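You operate a simulated robot arm through the tools that you are given. There is no shell and no other tool. Be economical: measure what you need, move in short steps, check, and stop when the job is done.

The job below is to be done with a simulated robot arm. You get a single attempt, and the scene is never put back.

TASK
Put the yellow scrub pad from the service bench on top of the clear dosing jug.

It is judged by the outcome, as a careful person would: the job done as asked, and still so three seconds after it is handed in. It fails if anything else is knocked over, pushed out of place, dropped, spilled or broken.

THE ROBOT
A 7-joint arm with a two-finger parallel gripper, fixed in place. Base frame: the origin is at the foot of the arm, x ahead of it, y to its left, z up; the work surface is at about z = 0. Lengths are in mm, angles in rad, forces in N, time in s.
With the tool pointing down near the work surface it reaches from about 220 to 580 mm from the base axis. Its first joint turns from -1.152 to 1.152 rad. Payload 2.5 kg.
The TCP is the grasp point between the finger pads, 23 mm short of the fingertips. In the tool frame z runs along the fingers and y along their closing line. The gripper opens to 94 mm. The fingers are 38 mm wide and 10 mm thick; the gripper's body (54 by 96 mm) begins 39 mm behind the TCP.
Orientation is that of the tool frame in the base frame, as a unit quaternion [x, y, z, w]. With the fingers straight down and closing along the base's y, the tool's x points along the base's -x, its y along +y and its z along -z.

THE INTERFACE
- The arm moves only by the tool play_rows. Its argument "steps" is a list of rows, each a list of 7 numbers: the finger opening in m, from 0 to 0.094, then the shift along the tool's x, y, z in units of 200 mm (1.0 is 200 mm), then the turn, a rotation vector about the tool's x, y, z in units of 45 degrees (1.0 is 45 degrees). In form: [[fingers, x, y, z, rx, ry, rz], ...]. A call has 1 to 10 rows; each row is the pose to reach, as a shift and turn from the pose commanded when the call began, along the tool's axes at that moment. A call with a number of a shift or a turn outside -1 to 1 is refused whole. A row lasts 0.2 s, in which the tool goes at most 50 mm and 0.15 rad; a call with a longer step from one row to the next is refused whole, and so is a gripper value outside its range. Where a pose cannot be reached the arm comes as near as it can. A force on the tool above 40 N (or 10 N above the force at the start of the call, whichever is more), or a blocked arm, ends the call early, and 0.2 s more pass. Each finger travels about 108 mm/s and halts on what it meets, pressing with about 26 N; the grip force reading is that of the motor and also rises with nothing between the fingers. The clock runs only during rows and for 0.2 s after the last one: add rows that repeat a pose to give the fingers time. It gives the time, the measured TCP pose, the force on the tool (base axes), the opening and the grip force at its end, in the units of the frame above (readings bear some noise).
- Cameras (640 x 400 px; columns grow to the right, rows downward): "scene" is fixed at [118.1, -401.1, 553.7]; the picture's right is [0.86, -0.51, 0.00], its down [-0.24, -0.41, -0.88] and it looks along [0.45, 0.76, -0.47] (base axes); focal length 309 px, centre (320, 200). "wrist" rides on the gripper at [86, 16, -74] in the tool frame; the picture's right is [-0.18, 0.98, 0.00], its down [-0.58, -0.11, -0.81] and it looks along [-0.79, -0.15, 0.59] (tool axes); focal length 243 px, centre (320, 200). There is no depth. A picture from a camera that has moved, and an enlarged one, comes with that camera's place and axes in the base frame and with its lens.
- grab_frame(camera): a new picture of that camera. The clock stands still meanwhile.
- close_up(camera, box): a new picture of the part [left, top, right, bottom] of that camera's present view, enlarged. The clock stands still meanwhile.
- sign_off(): hands the job in; it is judged then, once.

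Go step by step. Nothing tells you positions but the pictures and the camera data: compare them with the known pose of the tool, close in by small moves and look again before you grip or let go. The budget is 90 turns and 38 pictures, counting those below and the enlarged ones. Unless the task says otherwise, let go and move clear before handing in, and close with one line.

The tools are called as a command line: name --pt "numbers of a row" for each row, then --argument value for the rest, lists and objects as JSON in quotes. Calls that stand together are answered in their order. play_rows: Moves the arm, as the interface text tells. Its arguments: {"type":"object","properties":{"steps":{"type":"array","items":{"type":"array","items":{"type":"number"}}}},"required":["steps"]} The other tools are called the same way: grab_frame (camera) takes a picture; close_up (camera, box) takes an enlarged picture of a part of a camera's view; sign_off () hands the job in.

At the start:

```text
time: 0.0
eef_pos: [371.6, 239.3, 393.6]
tool_rot: [0.0, 1.0, 0.0, 0.0]
wrist_force: [0.1, 0.4, -0.9]
opening: 94.1
finger_force: 0.0
```

scene: 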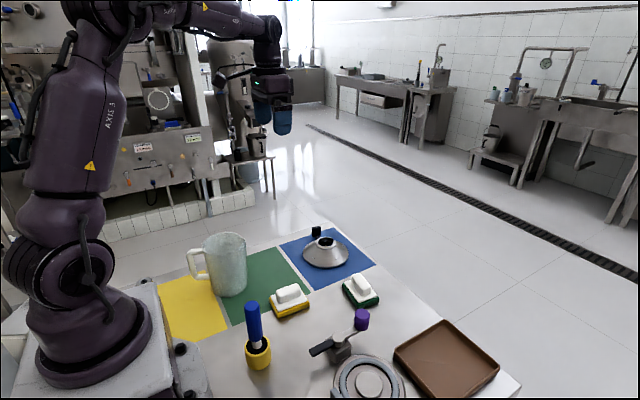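
wrist: 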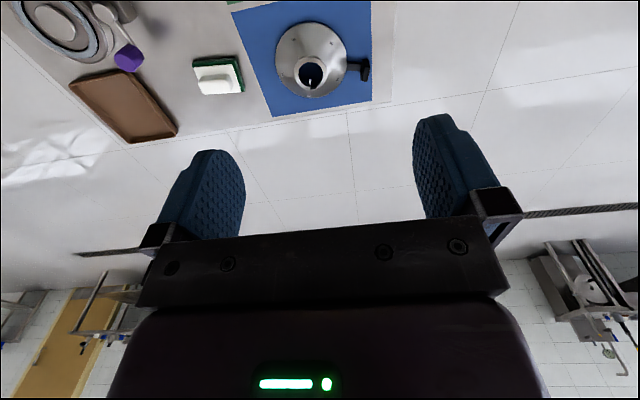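

I see a yellow-based scrub pad near (289,300) and a green one near (361,290), with the clear jug at about (225,265). I'll enlarge these to measure them.

close_up --camera "scene" --box '[180, 220, 300, 330]'

close_up --camera "scene" --box '[240, 260, 400, 360]'

```text
3.64 times, centred on (240, 275) of scene
camera zoom: at [118.1, -401.1, 553.7], right [0.86, -0.51, 0.0], down [-0.24, -0.41, -0.88], along [0.45, 0.76, -0.47], focal length 1125 px, centre (611, -73)
```

zoom: 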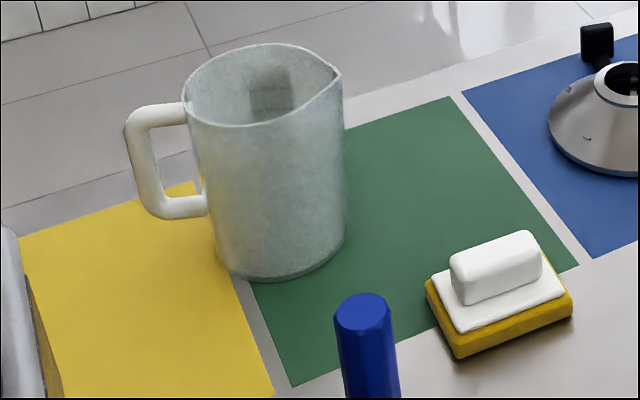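

```text
4.00 times, centred on (320, 310) of scene
camera zoom: at [118.1, -401.1, 553.7], right [0.86, -0.51, 0.0], down [-0.24, -0.41, -0.88], along [0.45, 0.76, -0.47], focal length 1237 px, centre (320, -240)
```

zoom: 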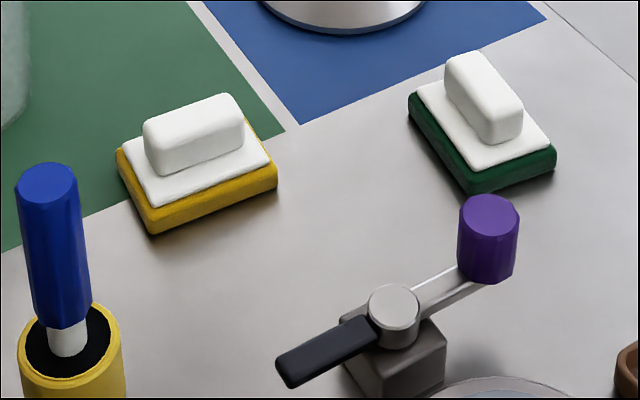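

The yellow pad is roughly at (322, 83), with its long side near x. The jug rim is roughly at (219, 213), about 134 high. I'll tilt the wrist camera to look down on both and measure how pad and rim fit together.

play_rows --pt "0.094 0.08 -0.03 -0.05 0 0.18 0" --pt "0.094 0.16 -0.06 -0.1 0 0.36 0" --pt "0.094 0.24 -0.09 -0.15 0 0.54 0" --pt "0.094 0.3 -0.12 -0.2 0 0.72 0" --pt "0.094 0.35 -0.15 -0.2 0 0.9 0" --pt "0.094 0.35 -0.15 -0.2 0 0.9 0"

grab_frame --camera "wrist"

```text
time: 1.4
eef_pos: [304.7, 211.6, 425.9]
tool_rot: [0.001, 0.938, -0.001, -0.346]
wrist_force: [-0.1, -0.7, 0.2]
opening: 94.1
finger_force: 0.1
out of reach, approached as far as the arm can: row 5, 6
```

```text
33 pictures are left
camera wrist: at [289.0, 227.5, 538.5], right [0.14, 0.98, -0.12], down [0.97, -0.11, 0.24], along [0.22, -0.15, -0.96], focal length 243 px, centre (320, 200)
```

wrist: 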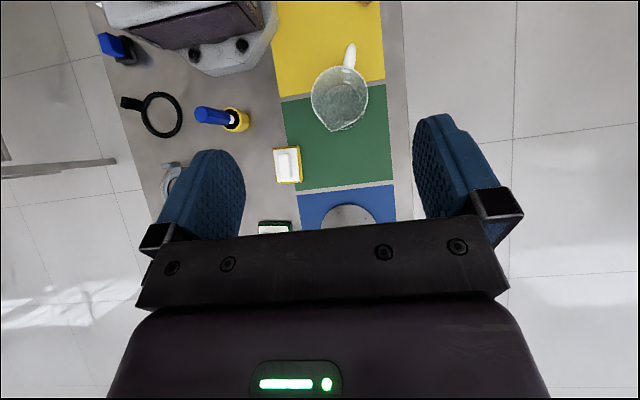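

close_up --camera "wrist" --box '[255, 30, 415, 190]'

```text
2.50 times, centred on (335, 110) of wrist
camera zoom: at [289.0, 227.5, 538.5], right [0.14, 0.98, -0.12], down [0.97, -0.11, 0.24], along [0.22, -0.15, -0.96], focal length 606 px, centre (282, 425)
```

zoom: 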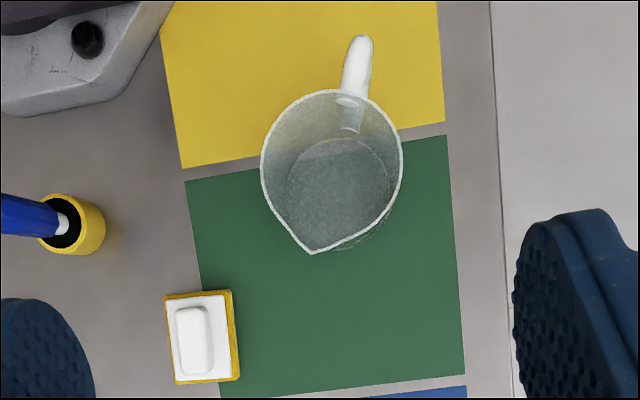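

The pad measures about 80 x 58 mm, centred near (321.5, 86) and turned about -3.5°. The rim is about 88 mm across, centred near (218, 219), with the spout pointing at about -20°. The pad's corners will therefore rest on the rim if its long side lies across the spout direction. Next I straighten the tool and go above the pad.

play_rows --pt "0.06 -0.09 -0.09 0.09 0 -0.13 0" --pt "0.06 -0.18 -0.18 0.18 0 -0.26 0" --pt "0.06 -0.28 -0.27 0.27 0 -0.39 0" --pt "0.06 -0.37 -0.36 0.35 0 -0.52 0" --pt "0.06 -0.46 -0.45 0.44 0 -0.65 0" --pt "0.06 -0.55 -0.54 0.53 0 -0.78 0" --pt "0.06 -0.643 -0.625 0.62 0 -0.9 0" --pt "0.06 -0.643 -0.625 0.62 0 -0.9 0"

```text
time: 3.2
eef_pos: [321.3, 87.3, 248.2]
tool_rot: [0.0, 1.0, 0.0, 0.001]
wrist_force: [0.5, -0.3, 0.5]
opening: 59.8
finger_force: 0.0
```

I'm directly above the pad. I'll turn by -3.5°, descend to about z = 100 and look.

play_rows --pt "0.06 0 0 0.2 0 0 0.04" --pt "0.06 0 -0.004 0.4 0 0 0.078" --pt "0.06 0 -0.006 0.6 0 0 0.078" --pt "0.06 0 -0.006 0.74 0 0 0.078" --pt "0.06 0 -0.006 0.74 0 0 0.078"

grab_frame --camera "wrist"

close_up --camera "scene" --box '[230, 220, 350, 330]'

```text
time: 4.4
eef_pos: [322.1, 86.6, 99.9]
tool_rot: [0.03, 1.0, 0.0, 0.0]
wrist_force: [0.0, 0.4, 0.8]
opening: 60.0
finger_force: 0.1
```

```text
31 pictures are left
camera wrist: at [237.3, 108.2, 175.0], right [0.24, 0.97, 0.0], down [0.57, -0.14, 0.81], along [0.78, -0.2, -0.59], focal length 243 px, centre (320, 200)
```

wrist: 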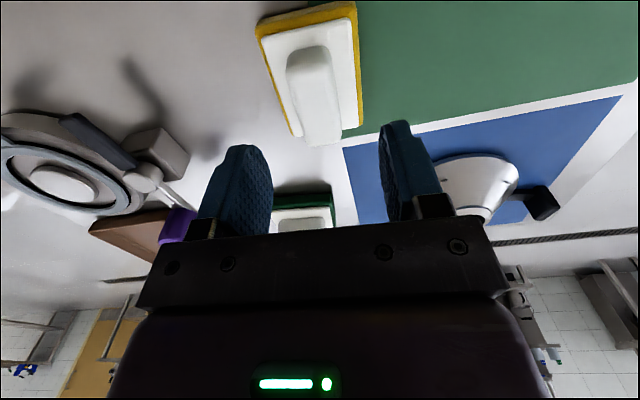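

```text
3.64 times, centred on (290, 275) of scene
camera zoom: at [118.1, -401.1, 553.7], right [0.86, -0.51, 0.0], down [-0.24, -0.41, -0.88], along [0.45, 0.76, -0.47], focal length 1125 px, centre (429, -73)
```

zoom: 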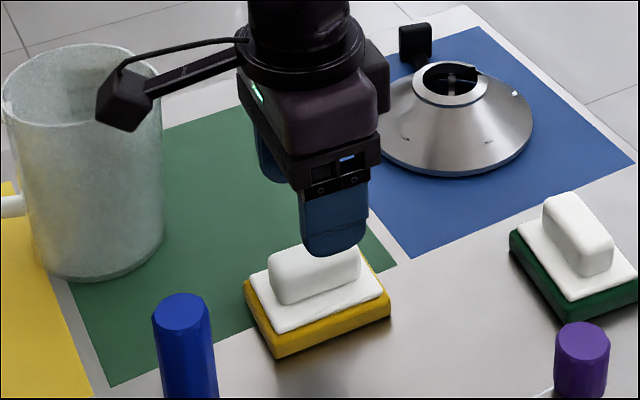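

The fingers straddle the handle and are aligned with it. I'll descend to z of about 50.

play_rows --pt "0.06 0 0 0.1 0 0 0" --pt "0.06 0 0 0.18 0 0 0" --pt "0.06 0 0 0.25 0 0 0" --pt "0.06 0 0 0.25 0 0 0"

close_up --camera "scene" --box '[250, 250, 330, 320]'

grab_frame --camera "wrist"

```text
time: 5.4
eef_pos: [320.0, 85.6, 51.0]
tool_rot: [0.031, 1.0, 0.0, 0.0]
wrist_force: [-0.9, -0.1, -0.8]
opening: 60.0
finger_force: 0.0
```

```text
5.71 times, centred on (290, 285) of scene
camera zoom: at [118.1, -401.1, 553.7], right [0.86, -0.51, 0.0], down [-0.24, -0.41, -0.88], along [0.45, 0.76, -0.47], focal length 1768 px, centre (491, -286)
```

zoom: 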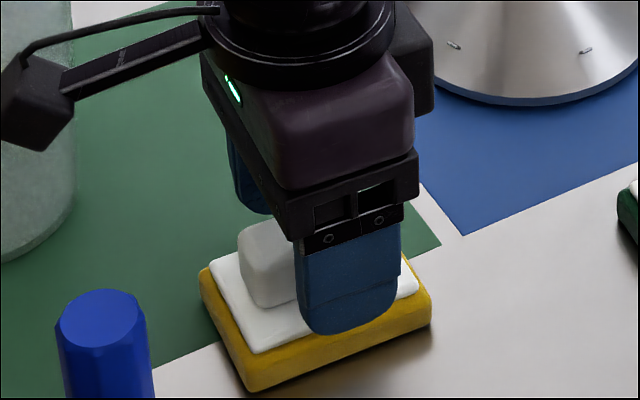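

```text
28 pictures are left
camera wrist: at [236.9, 106.3, 124.7], right [0.24, 0.97, 0.0], down [0.57, -0.14, 0.81], along [0.78, -0.2, -0.59], focal length 243 px, centre (320, 200)
```

wrist: 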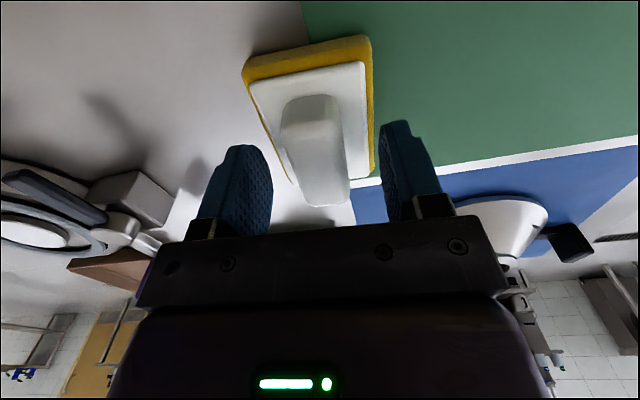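

It's aligned. I'll lower 3 mm more and close the fingers.

play_rows --pt "0.06 0 0 0.017 0 0 0" --pt "0.04 0 0 0.017 0 0 0" --pt "0.015 0 0 0.017 0 0 0" --pt "0.0 0 0 0.017 0 0 0" --pt "0.0 0 0 0.017 0 0 0" --pt "0.0 0 0 0.017 0 0 0"

```text
time: 6.8
eef_pos: [320.3, 85.0, 47.0]
tool_rot: [0.03, 1.0, 0.0, 0.001]
wrist_force: [0.1, -0.1, -0.4]
opening: 25.4
finger_force: 25.5
```

The handle is gripped at a 25 mm opening. Now I lift.

play_rows --pt "0.0 0 0 -0.05 0 0 0" --pt "0.0 0 0 -0.2 0 0 0" --pt "0.0 0 0 -0.4 0 0 0" --pt "0.0 0 0 -0.6 0 0 0" --pt "0.0 0 0 -0.8 0 0 0" --pt "0.0 0 0 -0.97 0 0 0" --pt "0.0 0 0 -0.97 0 0 0"

grab_frame --camera "scene"

```text
time: 8.4
eef_pos: [321.8, 85.0, 242.4]
tool_rot: [0.03, 1.0, 0.0, 0.0]
wrist_force: [0.0, -0.6, 0.3]
opening: 25.7
finger_force: 26.0
```

```text
27 pictures are left
```

scene: 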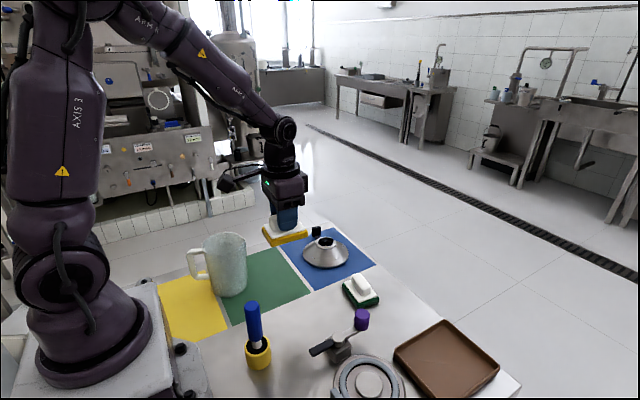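

The pad is lifted cleanly. I'll turn it in two stages towards 70° while it's still away from the jug.

play_rows --pt "0.0 0 0 0 0 0 -0.17" --pt "0.0 0 0 0 0 0 -0.34" --pt "0.0 0 0 0 0 0 -0.51" --pt "0.0 0 0 0 0 0 -0.68" --pt "0.0 0 0 0 0 0 -0.84" --pt "0.0 0 0 0 0 0 -1.0" --pt "0.0 0 0 0 0 0 -1.0"

play_rows --pt "0.0 0 0 0 0 0 -0.16" --pt "0.0 0 0 0 0 0 -0.32" --pt "0.0 0 0 0 0 0 -0.48" --pt "0.0 0 0 0 0 0 -0.63" --pt "0.0 0 0 0 0 0 -0.63"

```text
time: 10.0
eef_pos: [320.8, 84.5, 240.3]
tool_rot: [-0.355, 0.935, 0.0, 0.0]
wrist_force: [0.2, -0.3, -0.6]
opening: 25.3
finger_force: 26.0
```

```text
time: 11.2
eef_pos: [320.6, 84.8, 240.5]
tool_rot: [-0.572, 0.82, 0.0, 0.001]
wrist_force: [0.2, -0.1, -0.5]
opening: 25.3
finger_force: 26.5
```

Now I'll move over the jug at this height, keeping the pad bottom at about 193, well above the rim.

play_rows --pt "0.0 -0.074 0.118 0 0 0 0" --pt "0.0 -0.148 0.236 0 0 0 0" --pt "0.0 -0.222 0.353 0 0 0 0" --pt "0.0 -0.295 0.471 0 0 0 0" --pt "0.0 -0.369 0.588 0 0 0 0" --pt "0.0 -0.443 0.706 0 0 0 0" --pt "0.0 -0.443 0.706 0 0 0 0"

grab_frame --camera "wrist"

close_up --camera "scene" --box '[170, 180, 290, 300]'

```text
time: 12.8
eef_pos: [218.5, 215.6, 238.6]
tool_rot: [-0.572, 0.82, -0.001, 0.0]
wrist_force: [0.0, 0.0, -0.8]
opening: 25.6
finger_force: 26.3
```

```text
26 pictures are left
camera wrist: at [175.2, 140.3, 313.6], right [-0.86, 0.51, 0.0], down [0.3, 0.51, 0.81], along [0.41, 0.69, -0.59], focal length 243 px, centre (320, 200)
```

wrist: 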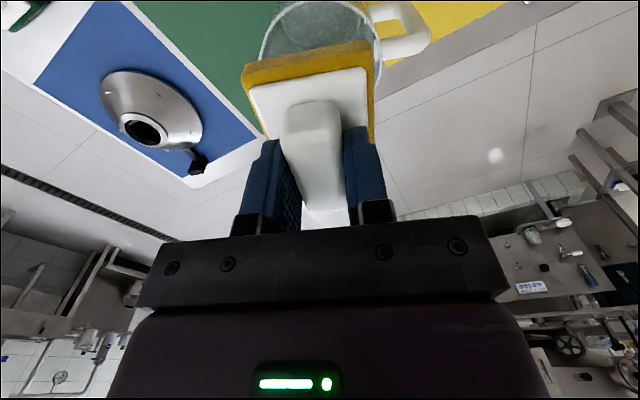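

```text
3.33 times, centred on (230, 240) of scene
camera zoom: at [118.1, -401.1, 553.7], right [0.86, -0.51, 0.0], down [-0.24, -0.41, -0.88], along [0.45, 0.76, -0.47], focal length 1031 px, centre (620, 67)
```

zoom: 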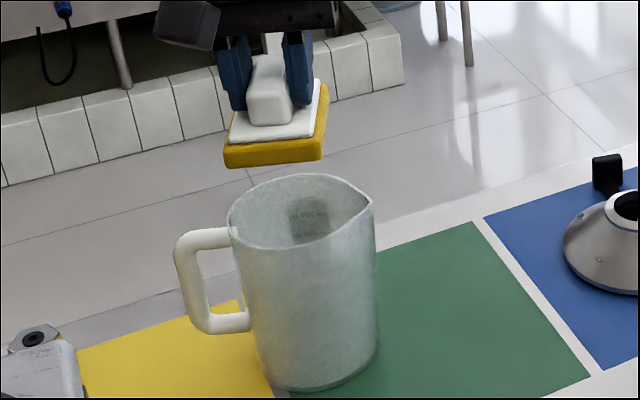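

The pad sits above the jug and looks centred. I'll lower until the pad bottom is about 12 mm above the rim, then check alignment.

play_rows --pt "0.0 0 0.003 0.08 0 0 0" --pt "0.0 -0.003 0.003 0.16 0 0 0" --pt "0.0 -0.003 0.003 0.22 0 0 0" --pt "0.0 -0.003 0.003 0.22 0 0 0"

close_up --camera "wrist" --box '[220, 0, 440, 130]'

close_up --camera "scene" --box '[180, 200, 270, 270]'

```text
time: 13.8
eef_pos: [218.3, 218.3, 197.7]
tool_rot: [-0.572, 0.82, -0.001, 0.0]
wrist_force: [-0.7, 0.0, -0.6]
opening: 25.2
finger_force: 26.2
```

```text
2.91 times, centred on (330, 65) of wrist
camera zoom: at [174.4, 142.5, 270.6], right [-0.86, 0.51, 0.0], down [0.3, 0.51, 0.81], along [0.41, 0.69, -0.59], focal length 706 px, centre (291, 593)
```

zoom: 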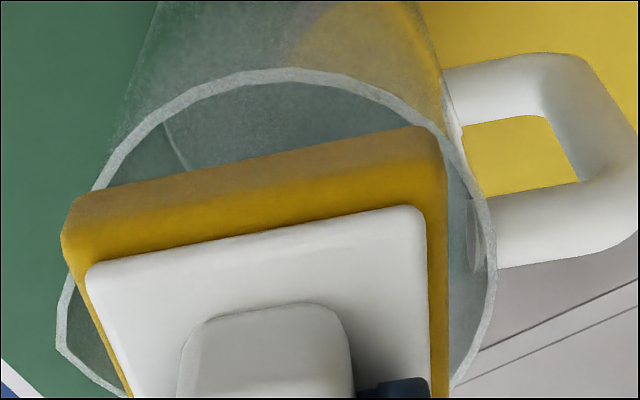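

```text
5.71 times, centred on (225, 235) of scene
camera zoom: at [118.1, -401.1, 553.7], right [0.86, -0.51, 0.0], down [-0.24, -0.41, -0.88], along [0.45, 0.76, -0.47], focal length 1768 px, centre (863, 0)
```

zoom: 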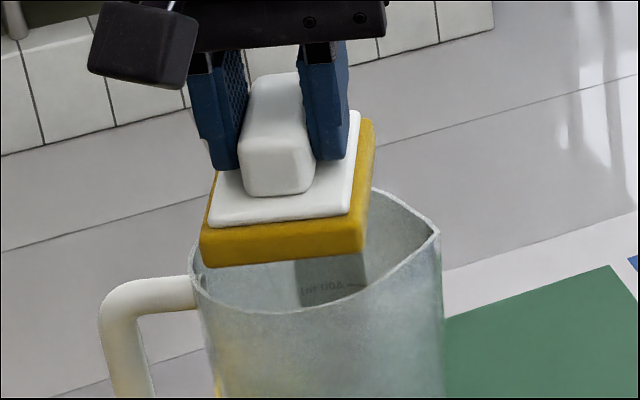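

Solving rim and pad in the same wrist picture gives a rim centre of (219.6, 215.6) and a pad centre of (219.3, 219.1). I'll shift about 3.5 mm and lower to just above the rim.

play_rows --pt "0.0 0.016 -0.0075 0 0 0 0" --pt "0.0 0.016 -0.0075 0.03 0 0 0" --pt "0.0 0.016 -0.0075 0.06 0 0 0" --pt "0.0 0.016 -0.0075 0.06 0 0 0"

close_up --camera "wrist" --box '[220, 0, 440, 130]'

close_up --camera "scene" --box '[180, 200, 270, 270]'

```text
time: 14.8
eef_pos: [218.5, 214.1, 184.5]
tool_rot: [-0.572, 0.82, 0.0, 0.0]
wrist_force: [-0.1, 0.5, -0.4]
opening: 25.3
finger_force: 25.7
```

```text
2.91 times, centred on (330, 65) of wrist
camera zoom: at [174.8, 138.3, 258.6], right [-0.86, 0.51, 0.0], down [0.3, 0.51, 0.81], along [0.41, 0.69, -0.59], focal length 706 px, centre (291, 593)
```

zoom: 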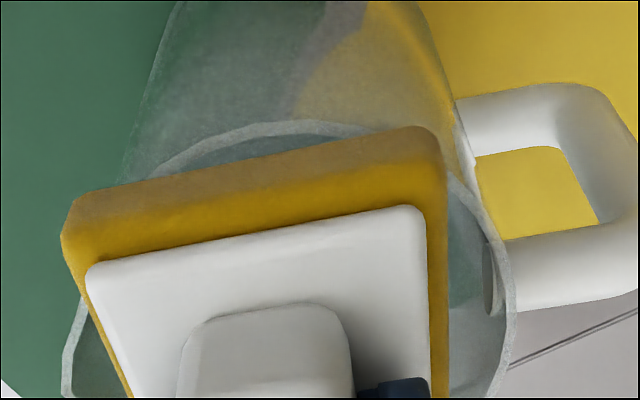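

```text
5.71 times, centred on (225, 235) of scene
camera zoom: at [118.1, -401.1, 553.7], right [0.86, -0.51, 0.0], down [-0.24, -0.41, -0.88], along [0.45, 0.76, -0.47], focal length 1768 px, centre (863, 0)
```

zoom: 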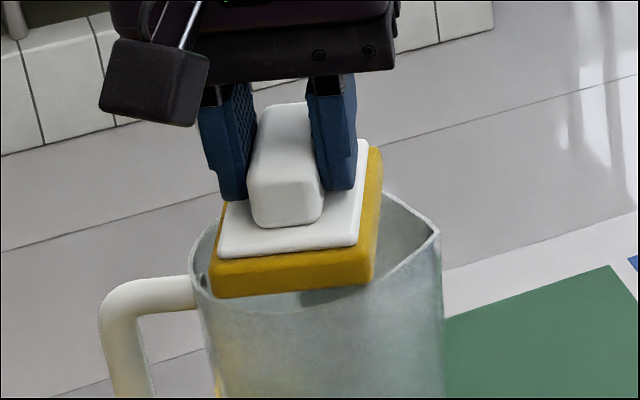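

The pad is centred within about 1 mm of the rim centre. I'll lower gently until contact.

play_rows --pt "0.0 0 0 0.005 0 0 0" --pt "0.0 0 0 0.01 0 0 0" --pt "0.0 0 0 0.01 0 0 0"

```text
time: 15.6
eef_pos: [219.7, 214.6, 182.1]
tool_rot: [-0.572, 0.821, 0.0, -0.001]
wrist_force: [0.2, -0.4, -0.4]
opening: 25.3
finger_force: 25.9
```

play_rows --pt "0.0 0 0 0.005 0 0 0" --pt "0.0 0 0 0.01 0 0 0" --pt "0.0 0 0 0.01 0 0 0"

```text
time: 16.4
eef_pos: [219.2, 214.3, 180.6]
tool_rot: [-0.572, 0.82, 0.0, 0.0]
wrist_force: [-1.1, -0.5, -0.3]
opening: 25.3
finger_force: 25.6
```

There's no contact yet, so I keep going down in small steps.

play_rows --pt "0.0 0 0 0.004 0 0 0" --pt "0.0 0 0 0.0075 0 0 0" --pt "0.0 0 0 0.0075 0 0 0"

```text
time: 17.2
eef_pos: [219.1, 214.6, 180.5]
tool_rot: [-0.572, 0.82, 0.0, 0.001]
wrist_force: [0.4, -0.4, 0.7]
opening: 25.3
finger_force: 26.1
```

play_rows --pt "0.0 0 0 0.004 0 0 0" --pt "0.0 0 0 0.0075 0 0 0" --pt "0.0 0 0 0.0075 0 0 0"

close_up --camera "scene" --box '[190, 220, 260, 270]'

```text
time: 18.0
eef_pos: [218.7, 214.4, 178.5]
tool_rot: [-0.572, 0.82, -0.001, 0.0]
wrist_force: [0.6, 0.1, -1.1]
opening: 25.5
finger_force: 26.2
```

```text
8.00 times, centred on (225, 245) of scene
camera zoom: at [118.1, -401.1, 553.7], right [0.86, -0.51, 0.0], down [-0.24, -0.41, -0.88], along [0.45, 0.76, -0.47], focal length 2475 px, centre (1080, -160)
```

zoom: 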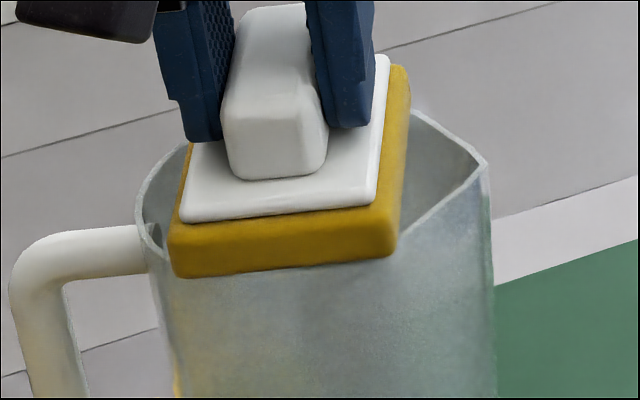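

play_rows --pt "0.0 0 0 0.004 0 0 0" --pt "0.0 0 0 0.0075 0 0 0" --pt "0.0 0 0 0.0075 0 0 0"

```text
time: 18.8
eef_pos: [218.4, 215.0, 177.5]
tool_rot: [-0.572, 0.82, 0.0, 0.001]
wrist_force: [-3.6, -3.2, 19.9]
opening: 25.2
finger_force: 26.3
```

Contact: about 20 N upward. I'll ease off by about 0.8 mm and check before letting go.

play_rows --pt "0.0 0 0 -0.004 0 0 0" --pt "0.0 0 0 -0.004 0 0 0"

close_up --camera "scene" --box '[190, 220, 260, 270]'

close_up --camera "wrist" --box '[220, 0, 440, 130]'

```text
time: 19.4
eef_pos: [218.1, 215.7, 177.1]
tool_rot: [-0.572, 0.82, 0.0, 0.0]
wrist_force: [0.5, 0.4, 1.0]
opening: 25.5
finger_force: 25.6
```

```text
8.00 times, centred on (225, 245) of scene
camera zoom: at [118.1, -401.1, 553.7], right [0.86, -0.51, 0.0], down [-0.24, -0.41, -0.88], along [0.45, 0.76, -0.47], focal length 2475 px, centre (1080, -160)
```

zoom: 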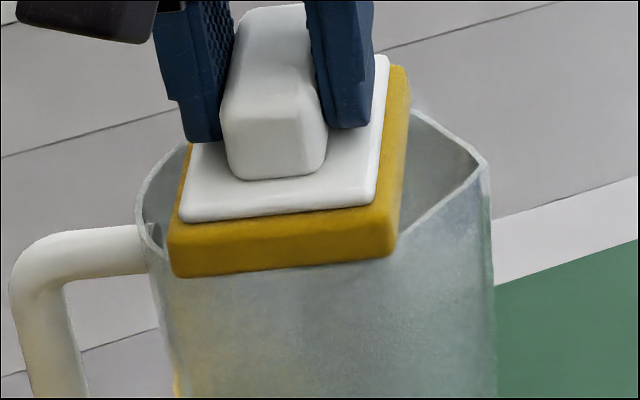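

```text
2.91 times, centred on (330, 65) of wrist
camera zoom: at [174.6, 138.9, 251.3], right [-0.86, 0.51, 0.0], down [0.3, 0.51, 0.81], along [0.41, 0.69, -0.59], focal length 706 px, centre (291, 593)
```

zoom: 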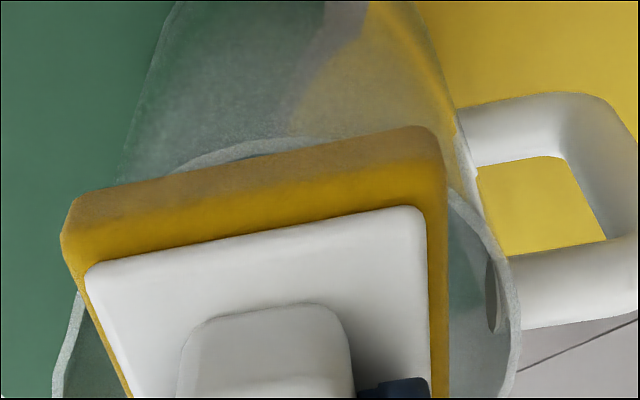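

The pad is seated, with its corners over the rim and the overlap symmetric. I'll open gently in place.

play_rows --pt "0.03 0 0 0 0 0 0" --pt "0.036 0 0 0 0 0 0" --pt "0.044 0 0 0 0 0 0" --pt "0.05 0 0 0 0 0 0" --pt "0.05 0 0 0 0 0 0"

close_up --camera "scene" --box '[190, 220, 260, 270]'

```text
time: 20.6
eef_pos: [218.6, 215.6, 177.6]
tool_rot: [-0.573, 0.82, -0.001, 0.0]
wrist_force: [-0.7, -0.9, -0.5]
opening: 50.0
finger_force: 0.1
```

```text
8.00 times, centred on (225, 245) of scene
camera zoom: at [118.1, -401.1, 553.7], right [0.86, -0.51, 0.0], down [-0.24, -0.41, -0.88], along [0.45, 0.76, -0.47], focal length 2475 px, centre (1080, -160)
```

zoom: 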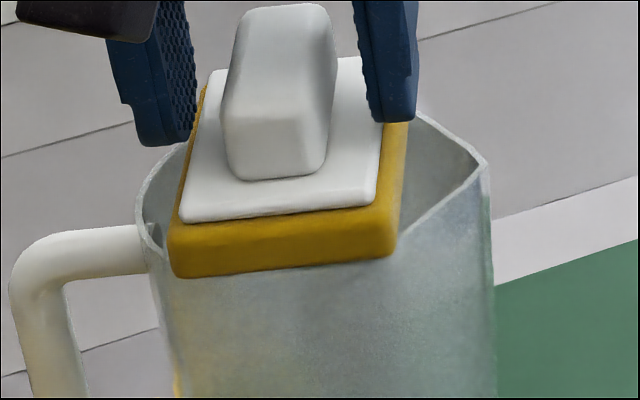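

The pad rests stably and hasn't shifted. Now I retreat straight up.

play_rows --pt "0.05 0 0 -0.05 0 0 0" --pt "0.05 0 0 -0.15 0 0 0" --pt "0.05 0 0 -0.3 0 0 0" --pt "0.05 0 0 -0.5 0 0 0" --pt "0.05 0 0 -0.65 0 0 0" --pt "0.05 0 0 -0.65 0 0 0" --pt "0.05 0 0 -0.65 0 0 0"

grab_frame --camera "scene"

close_up --camera "scene" --box '[180, 210, 270, 300]'

```text
time: 22.2
eef_pos: [218.8, 213.7, 306.5]
tool_rot: [-0.572, 0.82, 0.001, 0.0]
wrist_force: [2.0, 0.3, -0.3]
opening: 49.9
finger_force: 0.1
```

```text
16 pictures are left
```

scene: 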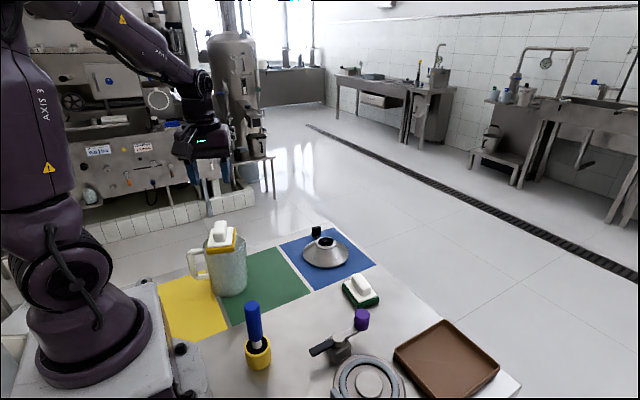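

```text
4.44 times, centred on (225, 255) of scene
camera zoom: at [118.1, -401.1, 553.7], right [0.86, -0.51, 0.0], down [-0.24, -0.41, -0.88], along [0.45, 0.76, -0.47], focal length 1375 px, centre (742, -44)
```

zoom: 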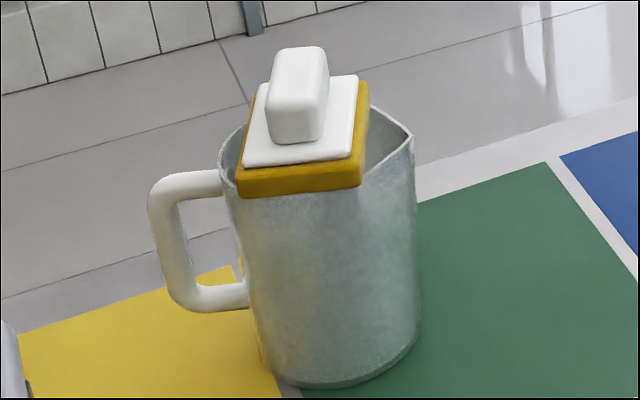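

The pad lies flat on the jug rim, the gripper is clear and nothing else has moved, so I'm handing in.

sign_off

```text
The job is handed in.
```

The yellow scrub pad is resting flat on top of the clear dosing jug, the gripper is clear, and the last picture shows everything else where it was.
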